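You operate a simulated robot arm through the tools that you are given. There is no shell and no other tool. Be economical: measure what you need, move in short steps, check, and stop when the job is done.

The job below is to be done with a simulated robot arm. You get a single attempt, and the scene is never put back.

TASK
Take the small reference device and put it on the large reference device.

Only the result counts: the job must be done as asked and must still hold three seconds after the hand-in. Knocking over, shifting, dropping, spilling or breaking anything else fails it.

THE ROBOT
A 6-joint arm with a two-finger parallel gripper, fixed in place. Base frame: the origin is at the foot of the arm, x ahead of it, y to its left, z up; the work surface is at about z = 3. Readings come in mm, degrees, newtons and seconds.
With the tool pointing down near the work surface it reaches from about 180 to 460 mm from the base axis. Its first joint turns from -70.0 to 70.0 degrees. Payload 1.9 kg.
The TCP is the grasp point between the finger pads, 23 mm short of the fingertips. In the tool frame z runs along the fingers and y along their closing line. The gripper opens to 94 mm. The fingers are 38 mm wide and 10 mm thick; the gripper's body (54 by 96 mm) begins 39 mm behind the TCP.
Orientation is that of the tool frame in the base frame, as a unit quaternion [x, y, z, w]. With the fingers straight down and closing along the base's y, the tool's x points along the base's -x, its y along +y and its z along -z.

THE INTERFACE
- The arm moves only by the tool jog_arm. Its argument "motion" is a list that holds one entry, the list of rows, each a list of 7 numbers: the shift along the base's x, y, z in units of 500 mm (1.0 is 500 mm), then the turn, a rotation vector about the base's x, y, z in units of 90 degrees (1.0 is 90 degrees), then the gripper command, from -1 (shut) to 1 (fully open), values between in proportion. In form: [[[x, y, z, wx, wy, wz, hand], ...]]. A call has 1 to 12 rows; each row is the pose to reach, as a shift and turn from the pose commanded when the call began. A call with a number of a shift or a turn outside -1 to 1 is refused whole. Each row takes 0.2 s and may step no farther than 50 mm and 8.6 degrees from the row before; otherwise, or with a gripper value out of range, the whole call is refused. A pose out of reach is approached as far as the arm can. The call stops where the force on the tool passes 40 N (or 10 N more than at its start, if that is more) or the arm is blocked; 0.2 s more then pass. Each finger travels about 108 mm/s and halts on what it meets, pressing with about 42 N; the grip force reading is that of the motor and also rises with nothing between the fingers. The clock runs only during rows and for 0.2 s after the last one: add rows that repeat a pose to give the fingers time. The reply holds the time, the measured pose of the TCP, the force on the tool along the base axes, the opening and the grip force, in the units named above and with some noise, and new pictures: "views" is both (left out), scene, wrist or none.
- Cameras (640 x 400 px; columns grow to the right, rows downward): "scene" is fixed at [65.5, 316.2, 428]; the picture's right is [-0.71, -0.71, 0.00], its down [-0.37, 0.37, -0.85] and it looks along [0.60, -0.60, -0.52] (base axes); focal length 349 px, centre (320, 200). "wrist" rides on the gripper at [86, 16, -75] in the tool frame; the picture's right is [-0.18, 0.98, 0.00], its down [-0.58, -0.11, -0.81] and it looks along [-0.79, -0.15, 0.59] (tool axes); focal length 243 px, centre (320, 200). There is no depth. A picture from a camera that has moved, and an enlarged one, comes with that camera's place and axes in the base frame and with its lens.
- zoom(camera, box): a new picture of the part [left, top, right, bottom] of that camera's present view, enlarged. No time passes.
- close_job(): hands the job in; it is judged then, once.

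Go step by step. Nothing tells you positions but the pictures and the camera data: compare them with the known pose of the tool, close in by small moves and look again before you grip or let go. The budget is 90 turns and 170 pictures, counting those below and the enlarged ones. Unless the task says otherwise, let go and move clear before handing in, and close with one line.

The tools are called as name(argument=value, ...) on one line, values as JSON. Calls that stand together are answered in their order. jog_arm: Moves the arm, as the interface text tells. Its arguments: {"type":"object","properties":{"motion":{"type":"array"},"views":{"type":"string","enum":["both","scene","wrist","none"]}},"required":["motion"]} The other tools are called the same way: zoom (camera, box) takes an enlarged picture of a part of a camera's view; close_job () hands the job in.

At the start:

```text
time: 0.0
position: [281.3, 22.6, 207.6]
ee_rot: [0.0, 1.0, 0.0, 0.0]
ft_force: [0.3, -1.1, -0.3]
width: 94.1
grip_force: 0.0
```

scene: 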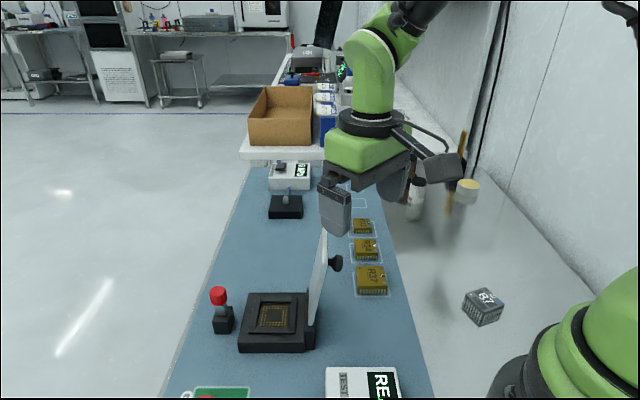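
wrist: 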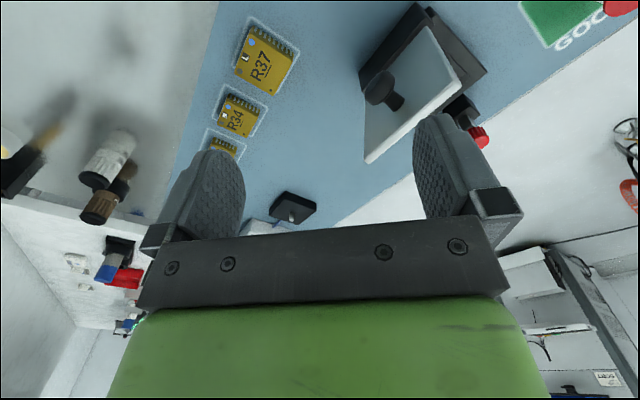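

I see three gold devices in a row (R37, R34, and a smaller one) and a grey one off to the side. I'll zoom in to read them.

zoom(camera="scene", box=[320, 180, 420, 300])

zoom(camera="scene", box=[180, 260, 520, 400])

zoom(camera="wrist", box=[180, 0, 340, 160])

```text
3.33 times, centred on (370, 240) of scene
camera zoom: at [65.5, 316.2, 428.0], right [-0.71, -0.71, 0.0], down [-0.37, 0.37, -0.85], along [0.6, -0.6, -0.52], focal length 1163 px, centre (153, 67)
```

zoom: 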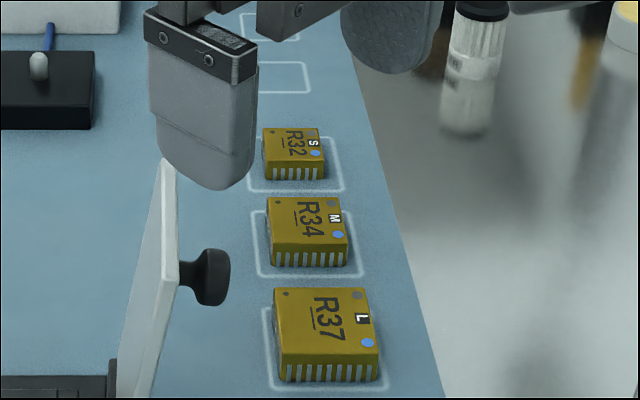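

```text
1.88 times, centred on (350, 330) of scene
camera zoom: at [65.5, 316.2, 428.0], right [-0.71, -0.71, 0.0], down [-0.37, 0.37, -0.85], along [0.6, -0.6, -0.52], focal length 656 px, centre (264, -45)
```

zoom: 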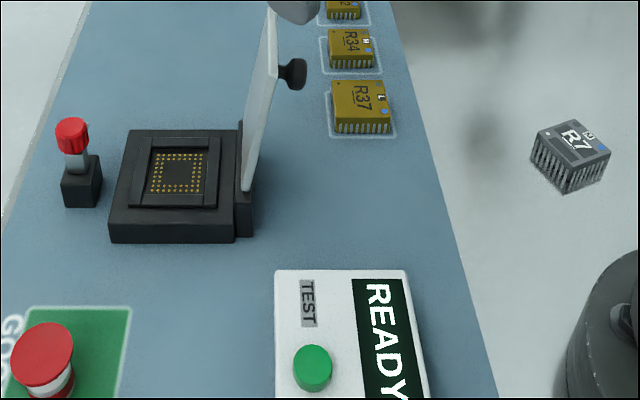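

```text
2.50 times, centred on (260, 80) of wrist
camera zoom: at [195.5, 39.9, 281.3], right [0.18, 0.98, 0.0], down [0.58, -0.11, 0.81], along [0.79, -0.15, -0.59], focal length 606 px, centre (470, 500)
```

zoom: 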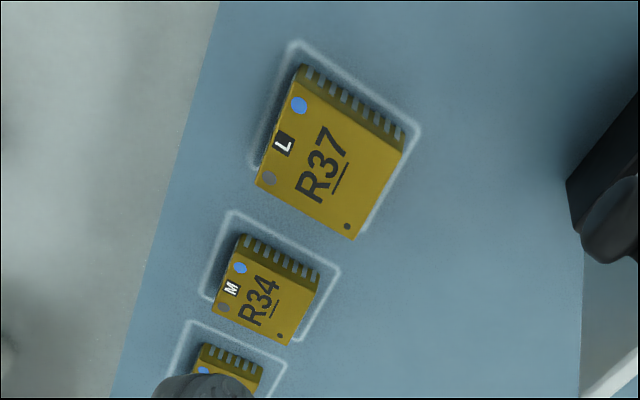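

The gold parts are the references: R32 (S), R34 (M) and R37 (L). I put S near [419,-159] and L near [305,-42], both turned about 45°. I'll turn the tool -45° and move to a point short of S and above it.

jog_arm(motion=[[[0.03, -0.04, 0, 0, 0, -0.0625, 1], [0.06, -0.08, 0, 0, 0, -0.125, 1], [0.09, -0.12, 0, 0, 0, -0.1875, 1], [0.12, -0.16, 0, 0, 0, -0.25, 1], [0.15, -0.2, -0.02, 0, 0, -0.3125, 1], [0.18, -0.24, -0.06, 0, 0, -0.375, 1], [0.21, -0.28, -0.1, 0, 0, -0.4375, 1], [0.238, -0.324, -0.14, 0, 0, -0.5, 1]]])

zoom(camera="scene", box=[420, 260, 560, 350])

```text
time: 1.8
position: [398.7, -139.7, 138.1]
ee_rot: [0.383, 0.924, -0.001, 0.0]
ft_force: [0.5, 0.2, 0.2]
width: 93.8
grip_force: 0.0
camera wrist: at [350.2, -65.4, 211.3], right [0.83, 0.56, 0.0], down [0.33, -0.49, 0.81], along [0.45, -0.67, -0.59], focal length 243 px, centre (320, 200)
```

scene: 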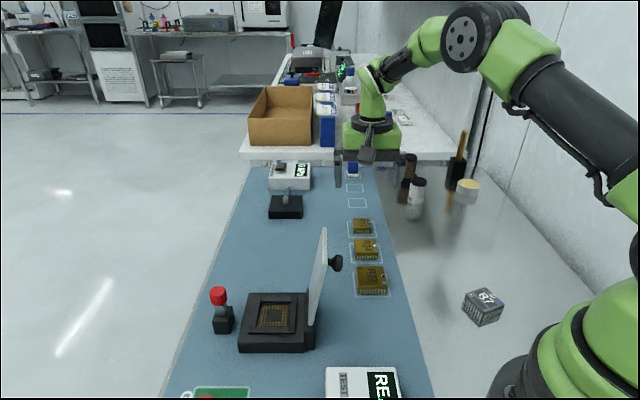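
wrist: 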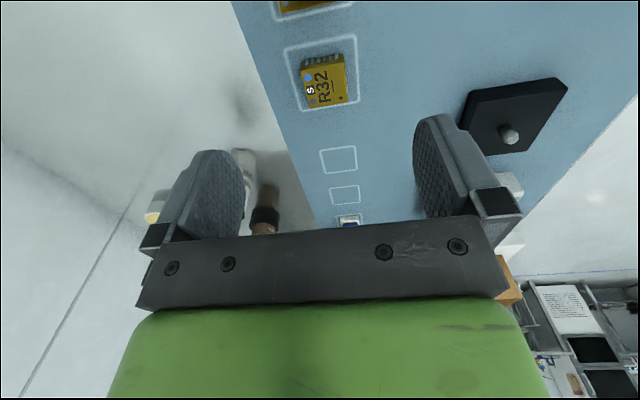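

```text
4.44 times, centred on (490, 305) of scene
camera zoom: at [65.4, 316.2, 428.0], right [-0.71, -0.71, 0.0], down [-0.37, 0.37, -0.85], along [0.6, -0.6, -0.52], focal length 1550 px, centre (-436, -267)
```

zoom: 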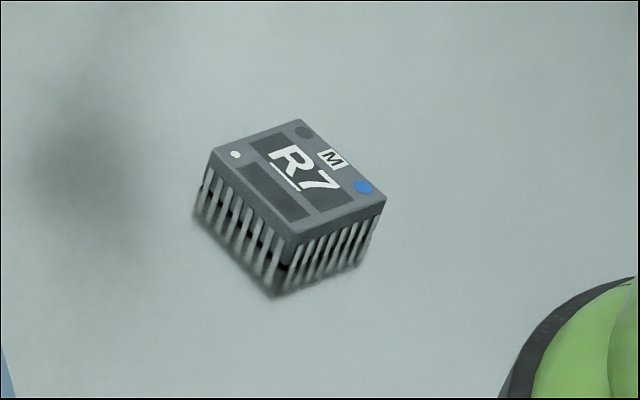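

S is clearly ahead of the gripper. I'll zoom both cameras to triangulate it and the printed outline.

zoom(camera="wrist", box=[272, 25, 372, 120])

zoom(camera="scene", box=[340, 205, 400, 265])

zoom(camera="scene", box=[340, 245, 410, 305])

```text
4.21 times, centred on (322, 72) of wrist
camera zoom: at [350.2, -65.4, 211.3], right [0.83, 0.56, 0.0], down [0.33, -0.49, 0.81], along [0.45, -0.67, -0.59], focal length 1022 px, centre (312, 737)
```

zoom: 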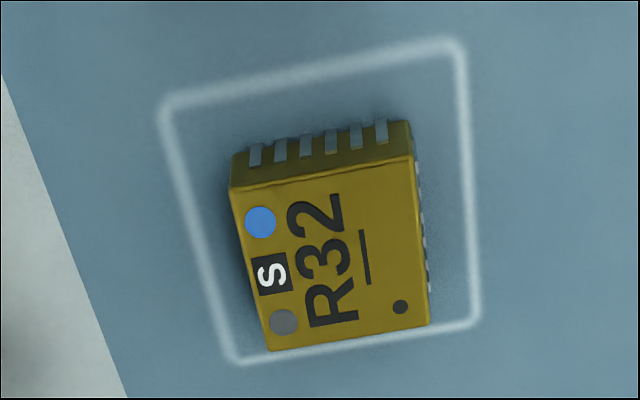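

```text
6.67 times, centred on (370, 235) of scene
camera zoom: at [65.4, 316.2, 428.0], right [-0.71, -0.71, 0.0], down [-0.37, 0.37, -0.85], along [0.6, -0.6, -0.52], focal length 2325 px, centre (-13, -33)
```

zoom: 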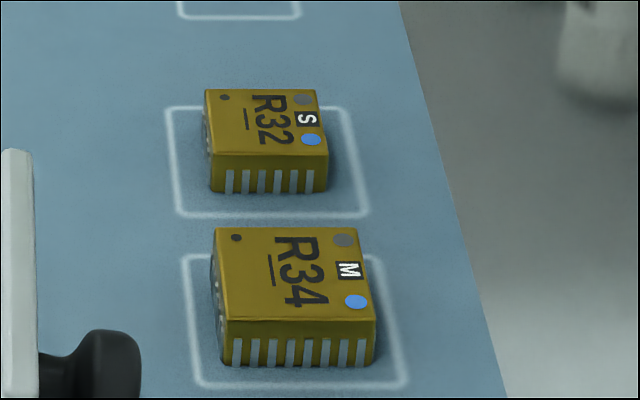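

```text
6.67 times, centred on (375, 275) of scene
camera zoom: at [65.4, 316.2, 428.0], right [-0.71, -0.71, 0.0], down [-0.37, 0.37, -0.85], along [0.6, -0.6, -0.52], focal length 2325 px, centre (-47, -300)
```

zoom: 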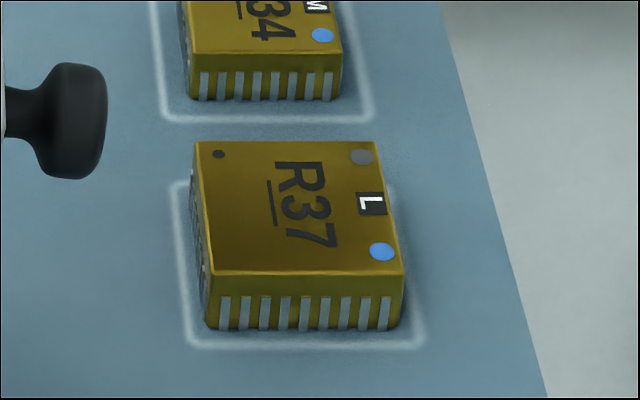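

S comes out at about [413.5, -150.5] with its top near z=18, square to the tool. I'll centre over it and go down to z=75.

jog_arm(motion=[[[0.015, -0.011, -0.04, 0, 0, 0, 0.4], [0.029, -0.022, -0.09, 0, 0, 0, 0.2], [0.029, -0.022, -0.125, 0, 0, 0, 0.2]]])

zoom(camera="scene", box=[320, 150, 420, 250])

```text
time: 2.6
position: [414.3, -150.8, 75.4]
ee_rot: [0.383, 0.924, -0.001, -0.001]
ft_force: [-1.0, -1.1, -1.1]
width: 56.5
grip_force: 0.1
camera wrist: at [365.3, -75.8, 149.0], right [0.83, 0.56, 0.0], down [0.33, -0.49, 0.81], along [0.45, -0.67, -0.59], focal length 243 px, centre (320, 200)
```

scene: 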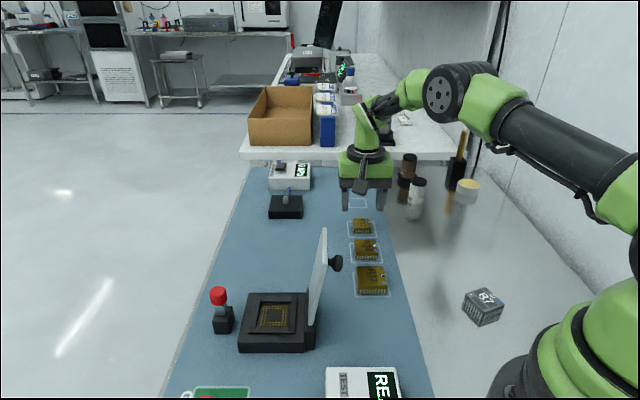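
wrist: 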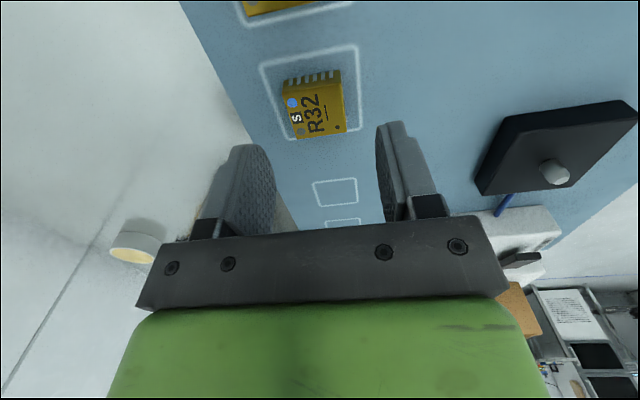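

```text
4.00 times, centred on (370, 200) of scene
camera zoom: at [65.5, 316.2, 428.0], right [-0.71, -0.71, 0.0], down [-0.37, 0.37, -0.85], along [0.6, -0.6, -0.52], focal length 1395 px, centre (120, 200)
```

zoom: 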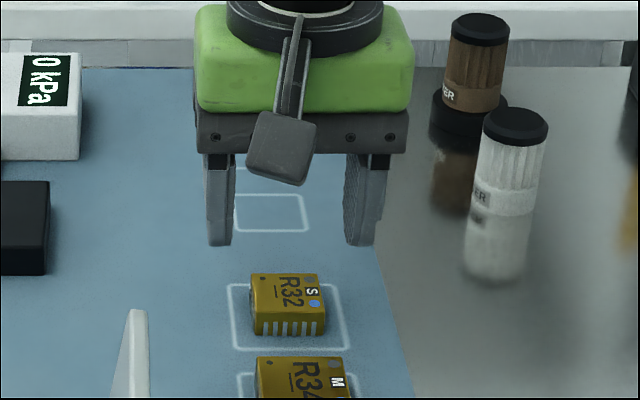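

S looks centred across the fingers, perhaps a few mm nearer the base along the row. I'll zoom to measure it.

zoom(camera="wrist", box=[255, 35, 375, 155])

```text
3.33 times, centred on (315, 95) of wrist
camera zoom: at [365.3, -75.8, 149.0], right [0.83, 0.56, 0.0], down [0.33, -0.49, 0.81], along [0.45, -0.67, -0.59], focal length 809 px, centre (337, 550)
```

zoom: 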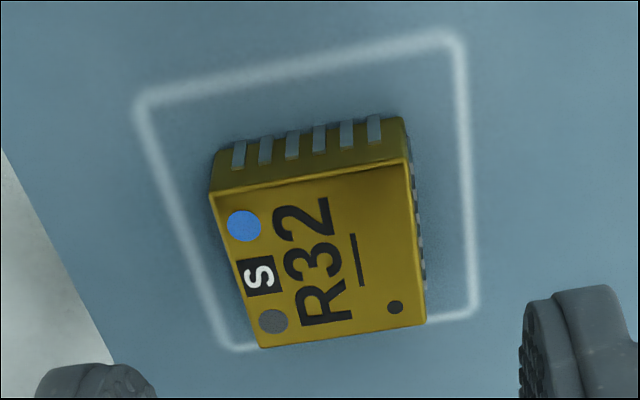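

S is at about [413.2, -149.8], so the tool needs about a 1 mm correction. I'll descend to z≈29.5, which puts the fingertips about 3.5 mm above the mat.

jog_arm(motion=[[[-0.002, 0.002, -0.04, 0, 0, 0, 0.2], [-0.002, 0.002, -0.075, 0, 0, 0, 0.2], [-0.002, 0.002, -0.092, 0, 0, 0, 0.2]]])

zoom(camera="scene", box=[320, 170, 420, 260])

```text
time: 3.4
position: [413.8, -150.5, 27.9]
ee_rot: [0.383, 0.924, 0.0, 0.0]
ft_force: [0.1, 0.0, 0.2]
width: 56.3
grip_force: 0.1
camera wrist: at [364.4, -76.0, 101.9], right [0.83, 0.56, 0.0], down [0.33, -0.49, 0.81], along [0.46, -0.67, -0.59], focal length 243 px, centre (320, 200)
```

scene: 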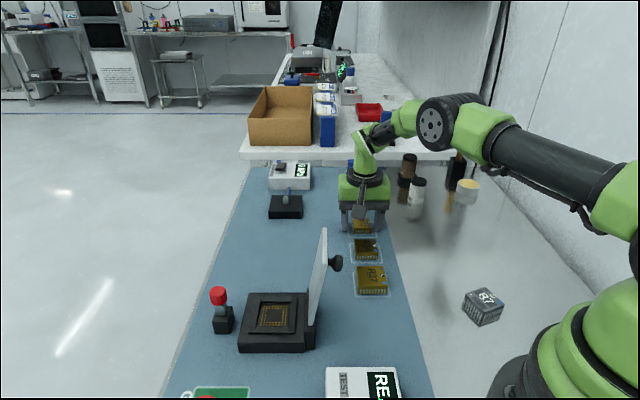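
wrist: 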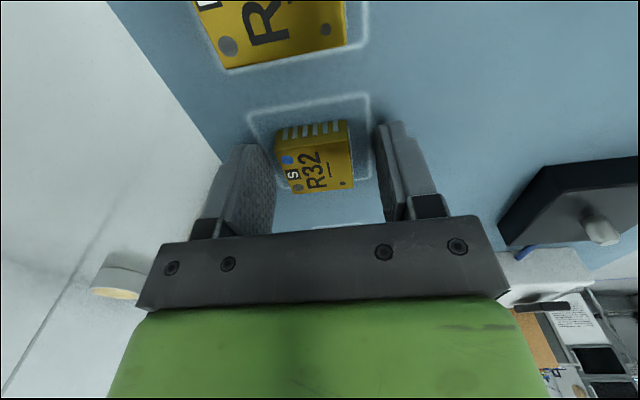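

```text
4.44 times, centred on (370, 215) of scene
camera zoom: at [65.5, 316.2, 428.0], right [-0.71, -0.71, 0.0], down [-0.37, 0.37, -0.85], along [0.6, -0.6, -0.52], focal length 1550 px, centre (98, 133)
```

zoom: 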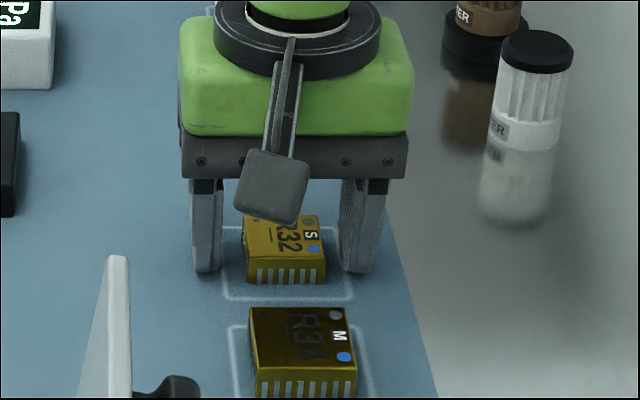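

The fingers straddle S with similar gaps on both sides. I'll rise 1 mm and close.

jog_arm(motion=[[[0, 0, 0.002, 0, 0, 0, 0.2], [0, 0, 0.002, 0, 0, 0, -0.1], [0, 0, 0.002, 0, 0, 0, -1], [0, 0, 0.002, 0, 0, 0, -1], [0, 0, 0.002, 0, 0, 0, -1]]], views="wrist")

```text
time: 4.6
position: [414.7, -149.5, 29.4]
ee_rot: [0.382, 0.924, 0.0, -0.001]
ft_force: [0.3, -1.2, 0.5]
width: 34.7
grip_force: 41.8
camera wrist: at [364.7, -75.7, 103.5], right [0.83, 0.56, 0.0], down [0.33, -0.49, 0.81], along [0.45, -0.67, -0.59], focal length 243 px, centre (320, 200)
```

wrist: 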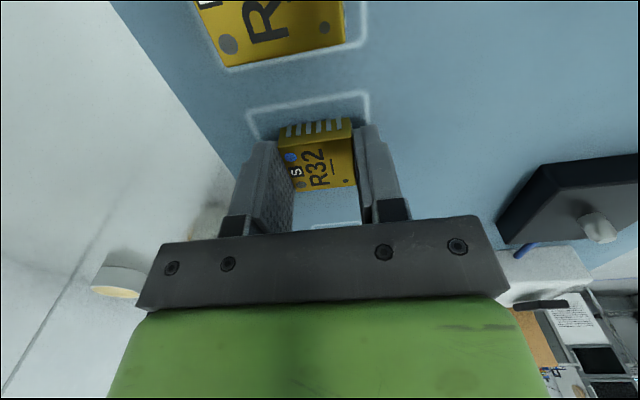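

S is gripped at 34.7 mm. I'll lift it straight up, then carry it over the row to a point above L.

jog_arm(motion=[[[0, 0, 0.03, 0, 0, 0, -1], [0, 0, 0.09, 0, 0, 0, -1], [0, 0, 0.16, 0, 0, 0, -1], [0, 0, 0.222, 0, 0, 0, -1], [-0.05, 0.05, 0.222, 0, 0, 0, -1], [-0.1, 0.1, 0.222, 0, 0, 0, -1], [-0.15, 0.15, 0.222, 0, 0, 0, -1], [-0.19, 0.19, 0.222, 0, 0, 0, -1], [-0.22, 0.22, 0.222, 0, 0, 0, -1], [-0.22, 0.22, 0.222, 0, 0, 0, -1]]])

zoom(camera="wrist", box=[240, 0, 420, 200])

zoom(camera="scene", box=[300, 140, 440, 310])

```text
time: 6.8
position: [304.0, -39.9, 142.0]
ee_rot: [0.383, 0.924, -0.001, 0.0]
ft_force: [-0.4, 0.2, -0.3]
width: 34.7
grip_force: 42.1
camera wrist: at [255.1, 33.9, 214.6], right [0.83, 0.56, 0.0], down [0.33, -0.49, 0.81], along [0.45, -0.67, -0.59], focal length 243 px, centre (320, 200)
```

scene: 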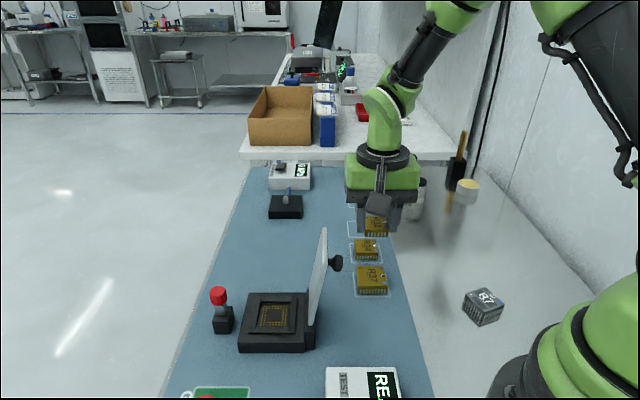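
wrist: 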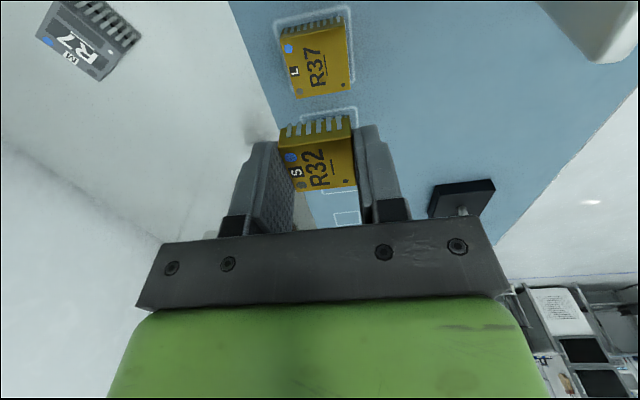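

```text
2.00 times, centred on (330, 100) of wrist
camera zoom: at [255.1, 33.9, 214.6], right [0.83, 0.56, 0.0], down [0.33, -0.49, 0.81], along [0.45, -0.67, -0.59], focal length 485 px, centre (300, 400)
```

zoom: 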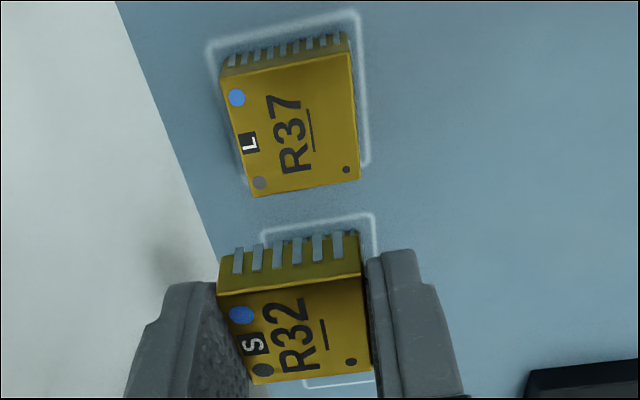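

```text
2.35 times, centred on (370, 225) of scene
camera zoom: at [65.5, 316.2, 428.0], right [-0.71, -0.71, 0.0], down [-0.37, 0.37, -0.85], along [0.6, -0.6, -0.52], focal length 821 px, centre (202, 141)
```

zoom: 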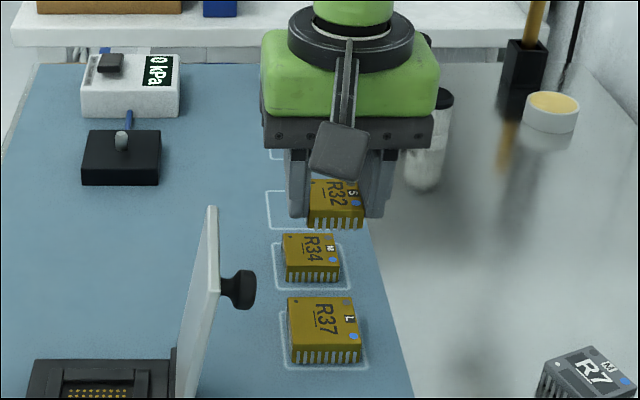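

L's centre comes out near [304.2, -40.7]. Held S is within about 2 mm of being above it, so I'll apply that correction, go down to about z=62, and check.

jog_arm(motion=[[[0.0034, -0.0034, -0.05, 0, 0, 0, -1], [0.0034, -0.0034, -0.11, 0, 0, 0, -1], [0.0034, -0.0034, -0.158, 0, 0, 0, -1], [0.0034, -0.0034, -0.158, 0, 0, 0, -1]]])

zoom(camera="wrist", box=[240, 60, 400, 220])

zoom(camera="scene", box=[320, 200, 430, 310])

```text
time: 7.8
position: [306.3, -41.0, 62.5]
ee_rot: [0.383, 0.924, 0.0, 0.0]
ft_force: [-0.2, 0.1, -0.5]
width: 34.4
grip_force: 41.5
camera wrist: at [256.2, 32.4, 136.0], right [0.83, 0.56, 0.0], down [0.33, -0.49, 0.81], along [0.46, -0.67, -0.59], focal length 243 px, centre (320, 200)
```

scene: 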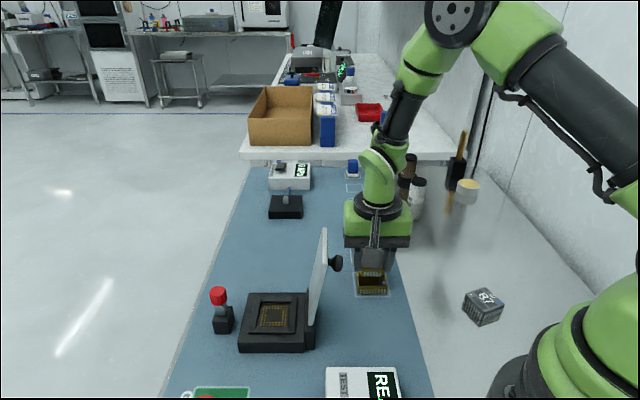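
wrist: 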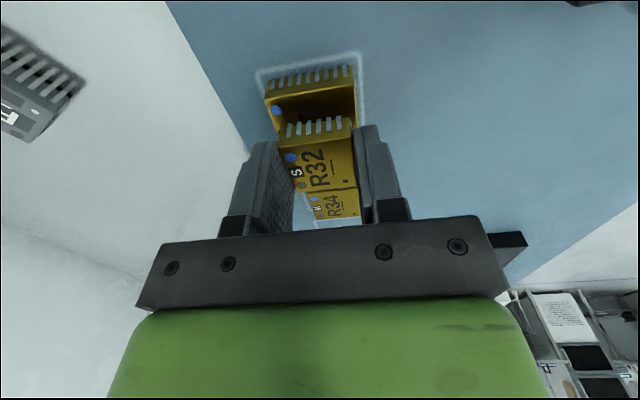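

```text
2.50 times, centred on (320, 140) of wrist
camera zoom: at [256.2, 32.4, 136.0], right [0.83, 0.56, 0.0], down [0.33, -0.49, 0.81], along [0.46, -0.67, -0.59], focal length 606 px, centre (320, 350)
```

zoom: 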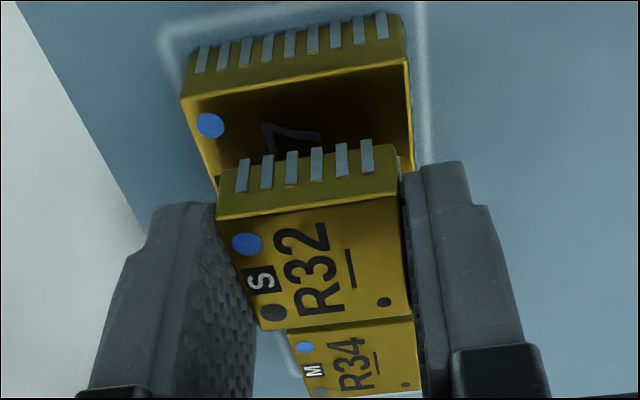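

```text
3.64 times, centred on (375, 255) of scene
camera zoom: at [65.5, 316.2, 428.0], right [-0.71, -0.71, 0.0], down [-0.37, 0.37, -0.85], along [0.6, -0.6, -0.52], focal length 1268 px, centre (120, 0)
```

zoom: 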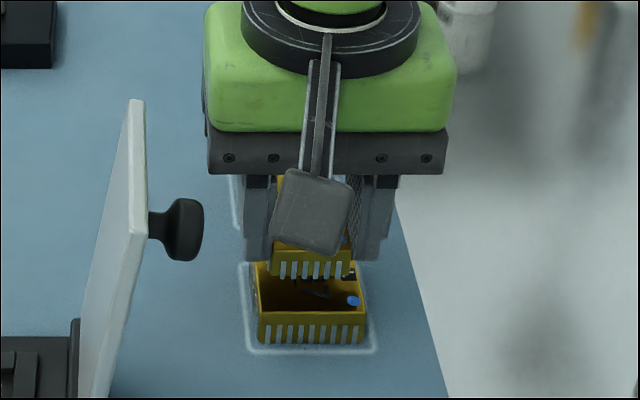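

S is about 2 mm off-centre toward the socket side, so I'll correct that and come down to just above L.

jog_arm(motion=[[[-0.004, -0.0016, 0, 0, 0, 0, -1], [-0.004, -0.0016, -0.014, 0, 0, 0, -1], [-0.004, -0.0016, -0.022, 0, 0, 0, -1], [-0.004, -0.0016, -0.022, 0, 0, 0, -1]]])

zoom(camera="scene", box=[330, 240, 410, 310])

zoom(camera="wrist", box=[240, 60, 400, 220])

```text
time: 8.8
position: [304.9, -42.5, 49.6]
ee_rot: [0.384, 0.923, 0.0, 0.0]
ft_force: [0.3, 0.3, -0.8]
width: 34.7
grip_force: 41.4
camera wrist: at [254.3, 31.9, 125.1], right [0.83, 0.56, 0.0], down [0.33, -0.49, 0.81], along [0.45, -0.67, -0.59], focal length 243 px, centre (320, 200)
```

scene: 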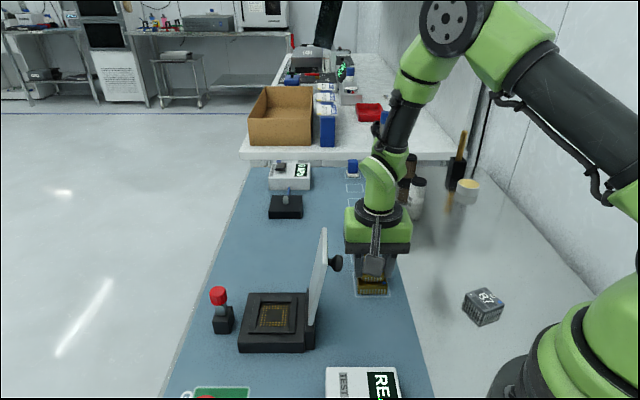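
wrist: 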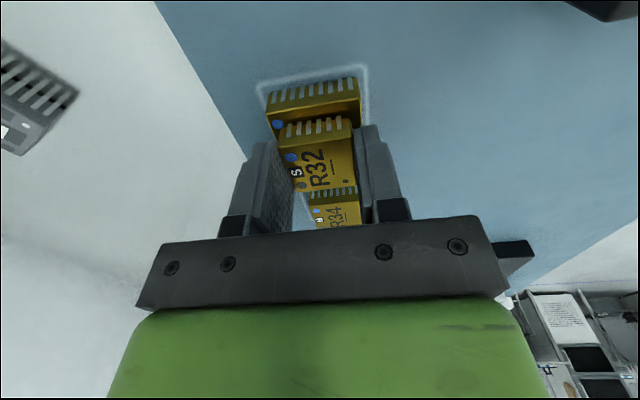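

```text
5.71 times, centred on (370, 275) of scene
camera zoom: at [65.5, 316.2, 428.0], right [-0.71, -0.71, 0.0], down [-0.37, 0.37, -0.85], along [0.6, -0.6, -0.52], focal length 1993 px, centre (34, -229)
```

zoom: 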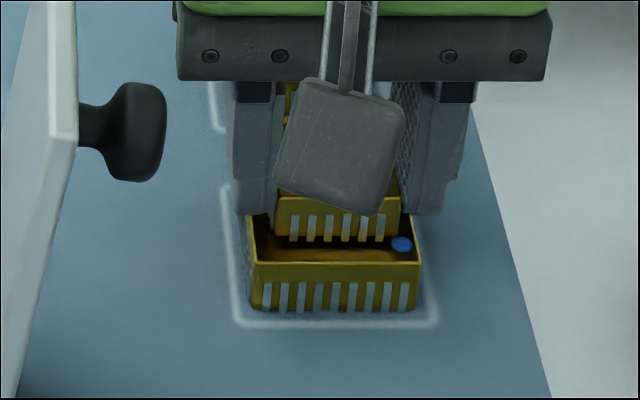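

```text
2.50 times, centred on (320, 140) of wrist
camera zoom: at [254.3, 31.9, 125.1], right [0.83, 0.56, 0.0], down [0.33, -0.49, 0.81], along [0.45, -0.67, -0.59], focal length 606 px, centre (320, 350)
```

zoom: 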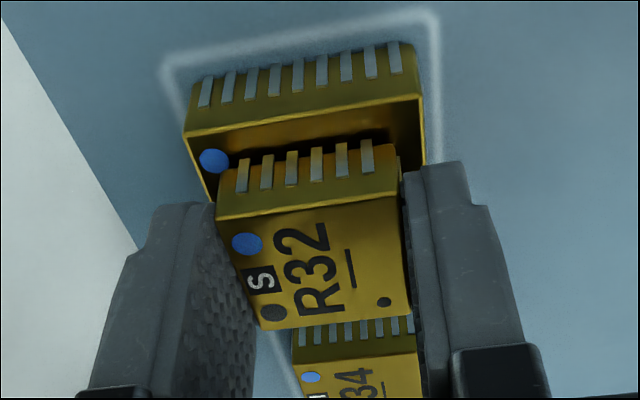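

S is laterally centred and within about 1 mm along the row. I'll come down slowly and watch the force.

jog_arm(motion=[[[0, 0, -0.002, 0, 0, 0, -1], [0, 0, -0.003, 0, 0, 0, -1], [0, 0, -0.003, 0, 0, 0, -1]]], views="none")

```text
time: 9.6
position: [304.7, -42.6, 51.0]
ee_rot: [0.383, 0.924, 0.0, 0.0]
ft_force: [-3.3, 1.1, 12.4]
width: 34.7
grip_force: 41.7
```

There's about 12 N of upward force, so S has touched. I'll look at the contact.

zoom(camera="scene", box=[330, 240, 410, 310])

zoom(camera="wrist", box=[240, 60, 400, 220])

```text
5.71 times, centred on (370, 275) of scene
camera zoom: at [65.4, 316.2, 428.0], right [-0.71, -0.71, 0.0], down [-0.37, 0.37, -0.85], along [0.6, -0.6, -0.52], focal length 1993 px, centre (34, -229)
```

zoom: 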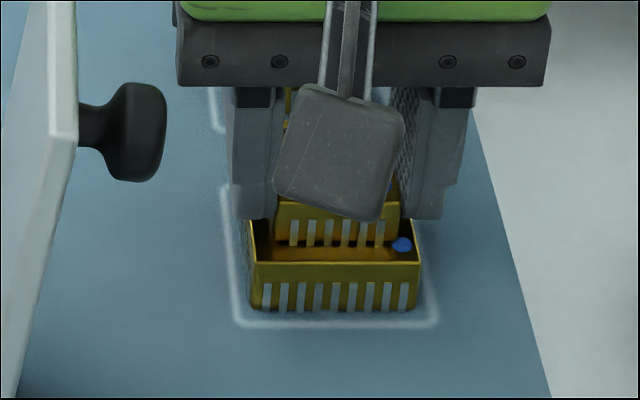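

```text
2.50 times, centred on (320, 140) of wrist
camera zoom: at [254.3, 31.9, 123.3], right [0.83, 0.56, 0.0], down [0.33, -0.49, 0.81], along [0.45, -0.67, -0.59], focal length 606 px, centre (320, 350)
```

zoom: 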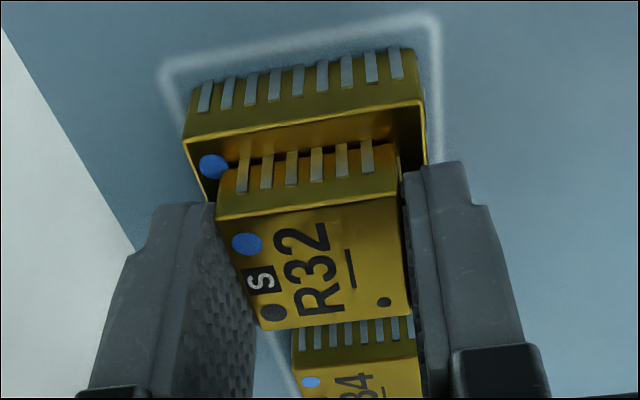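

S is seated on L, centred across and within about 1 mm along the row. I'll ease off the force, open, and rise straight up.

jog_arm(motion=[[[0, 0, 0.001, 0, 0, 0, -1], [0, 0, 0.001, 0, 0, 0, -0.1], [0, 0, 0.001, 0, 0, 0, 0.1], [0, 0, 0.001, 0, 0, 0, 0.3], [0, 0, 0.001, 0, 0, 0, 0.3], [0, 0, 0.02, 0, 0, 0, 0.3], [0, 0, 0.06, 0, 0, 0, 0.3], [0, 0, 0.14, 0, 0, 0, 0.3], [0, 0, 0.2, 0, 0, 0, 0.3]]])

zoom(camera="scene", box=[330, 220, 410, 310])

zoom(camera="wrist", box=[240, 0, 400, 180])

```text
time: 11.6
position: [303.2, -40.0, 149.5]
ee_rot: [0.384, 0.923, -0.001, 0.0]
ft_force: [-0.3, 0.1, 0.3]
width: 61.3
grip_force: 0.0
camera wrist: at [254.1, 33.4, 222.8], right [0.83, 0.56, 0.0], down [0.33, -0.49, 0.81], along [0.45, -0.67, -0.59], focal length 243 px, centre (320, 200)
```

scene: 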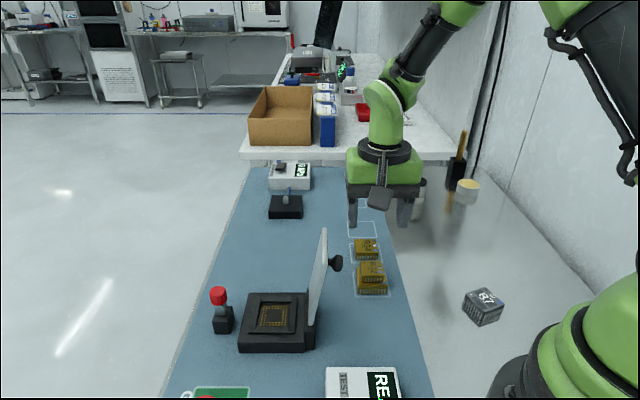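
wrist: 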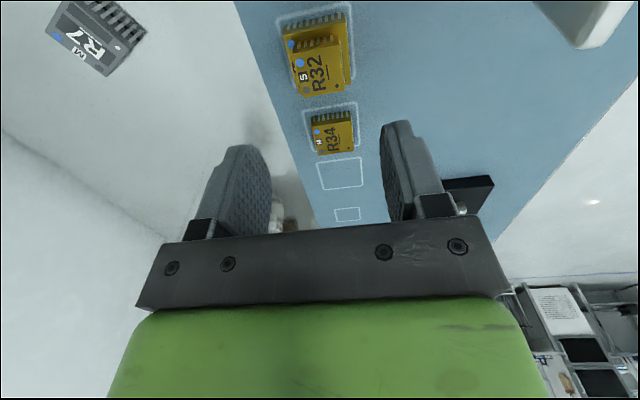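

```text
4.44 times, centred on (370, 265) of scene
camera zoom: at [65.5, 316.2, 428.0], right [-0.71, -0.71, 0.0], down [-0.37, 0.37, -0.85], along [0.6, -0.6, -0.52], focal length 1550 px, centre (98, -89)
```

zoom: 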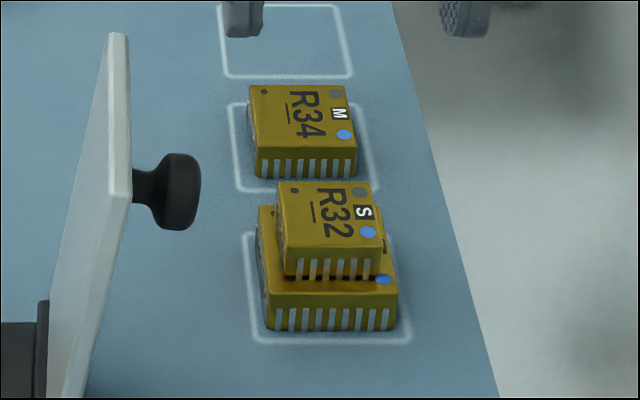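

```text
2.22 times, centred on (320, 90) of wrist
camera zoom: at [254.1, 33.4, 222.8], right [0.83, 0.56, 0.0], down [0.33, -0.49, 0.81], along [0.45, -0.67, -0.59], focal length 539 px, centre (320, 444)
```

zoom: 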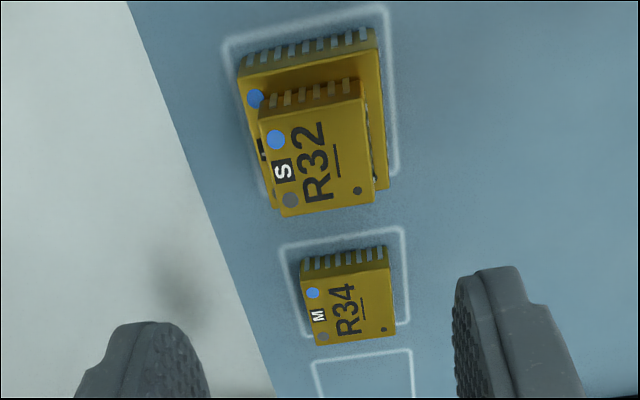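

R32 (S) rests squarely on R37 (L), the arm is clear, and nothing else has moved. Handing in now.

close_job()

```text
The job is handed in.
```

The small reference device (R32) now rests on the large one (R37), released with the arm clear, and the job is handed in.
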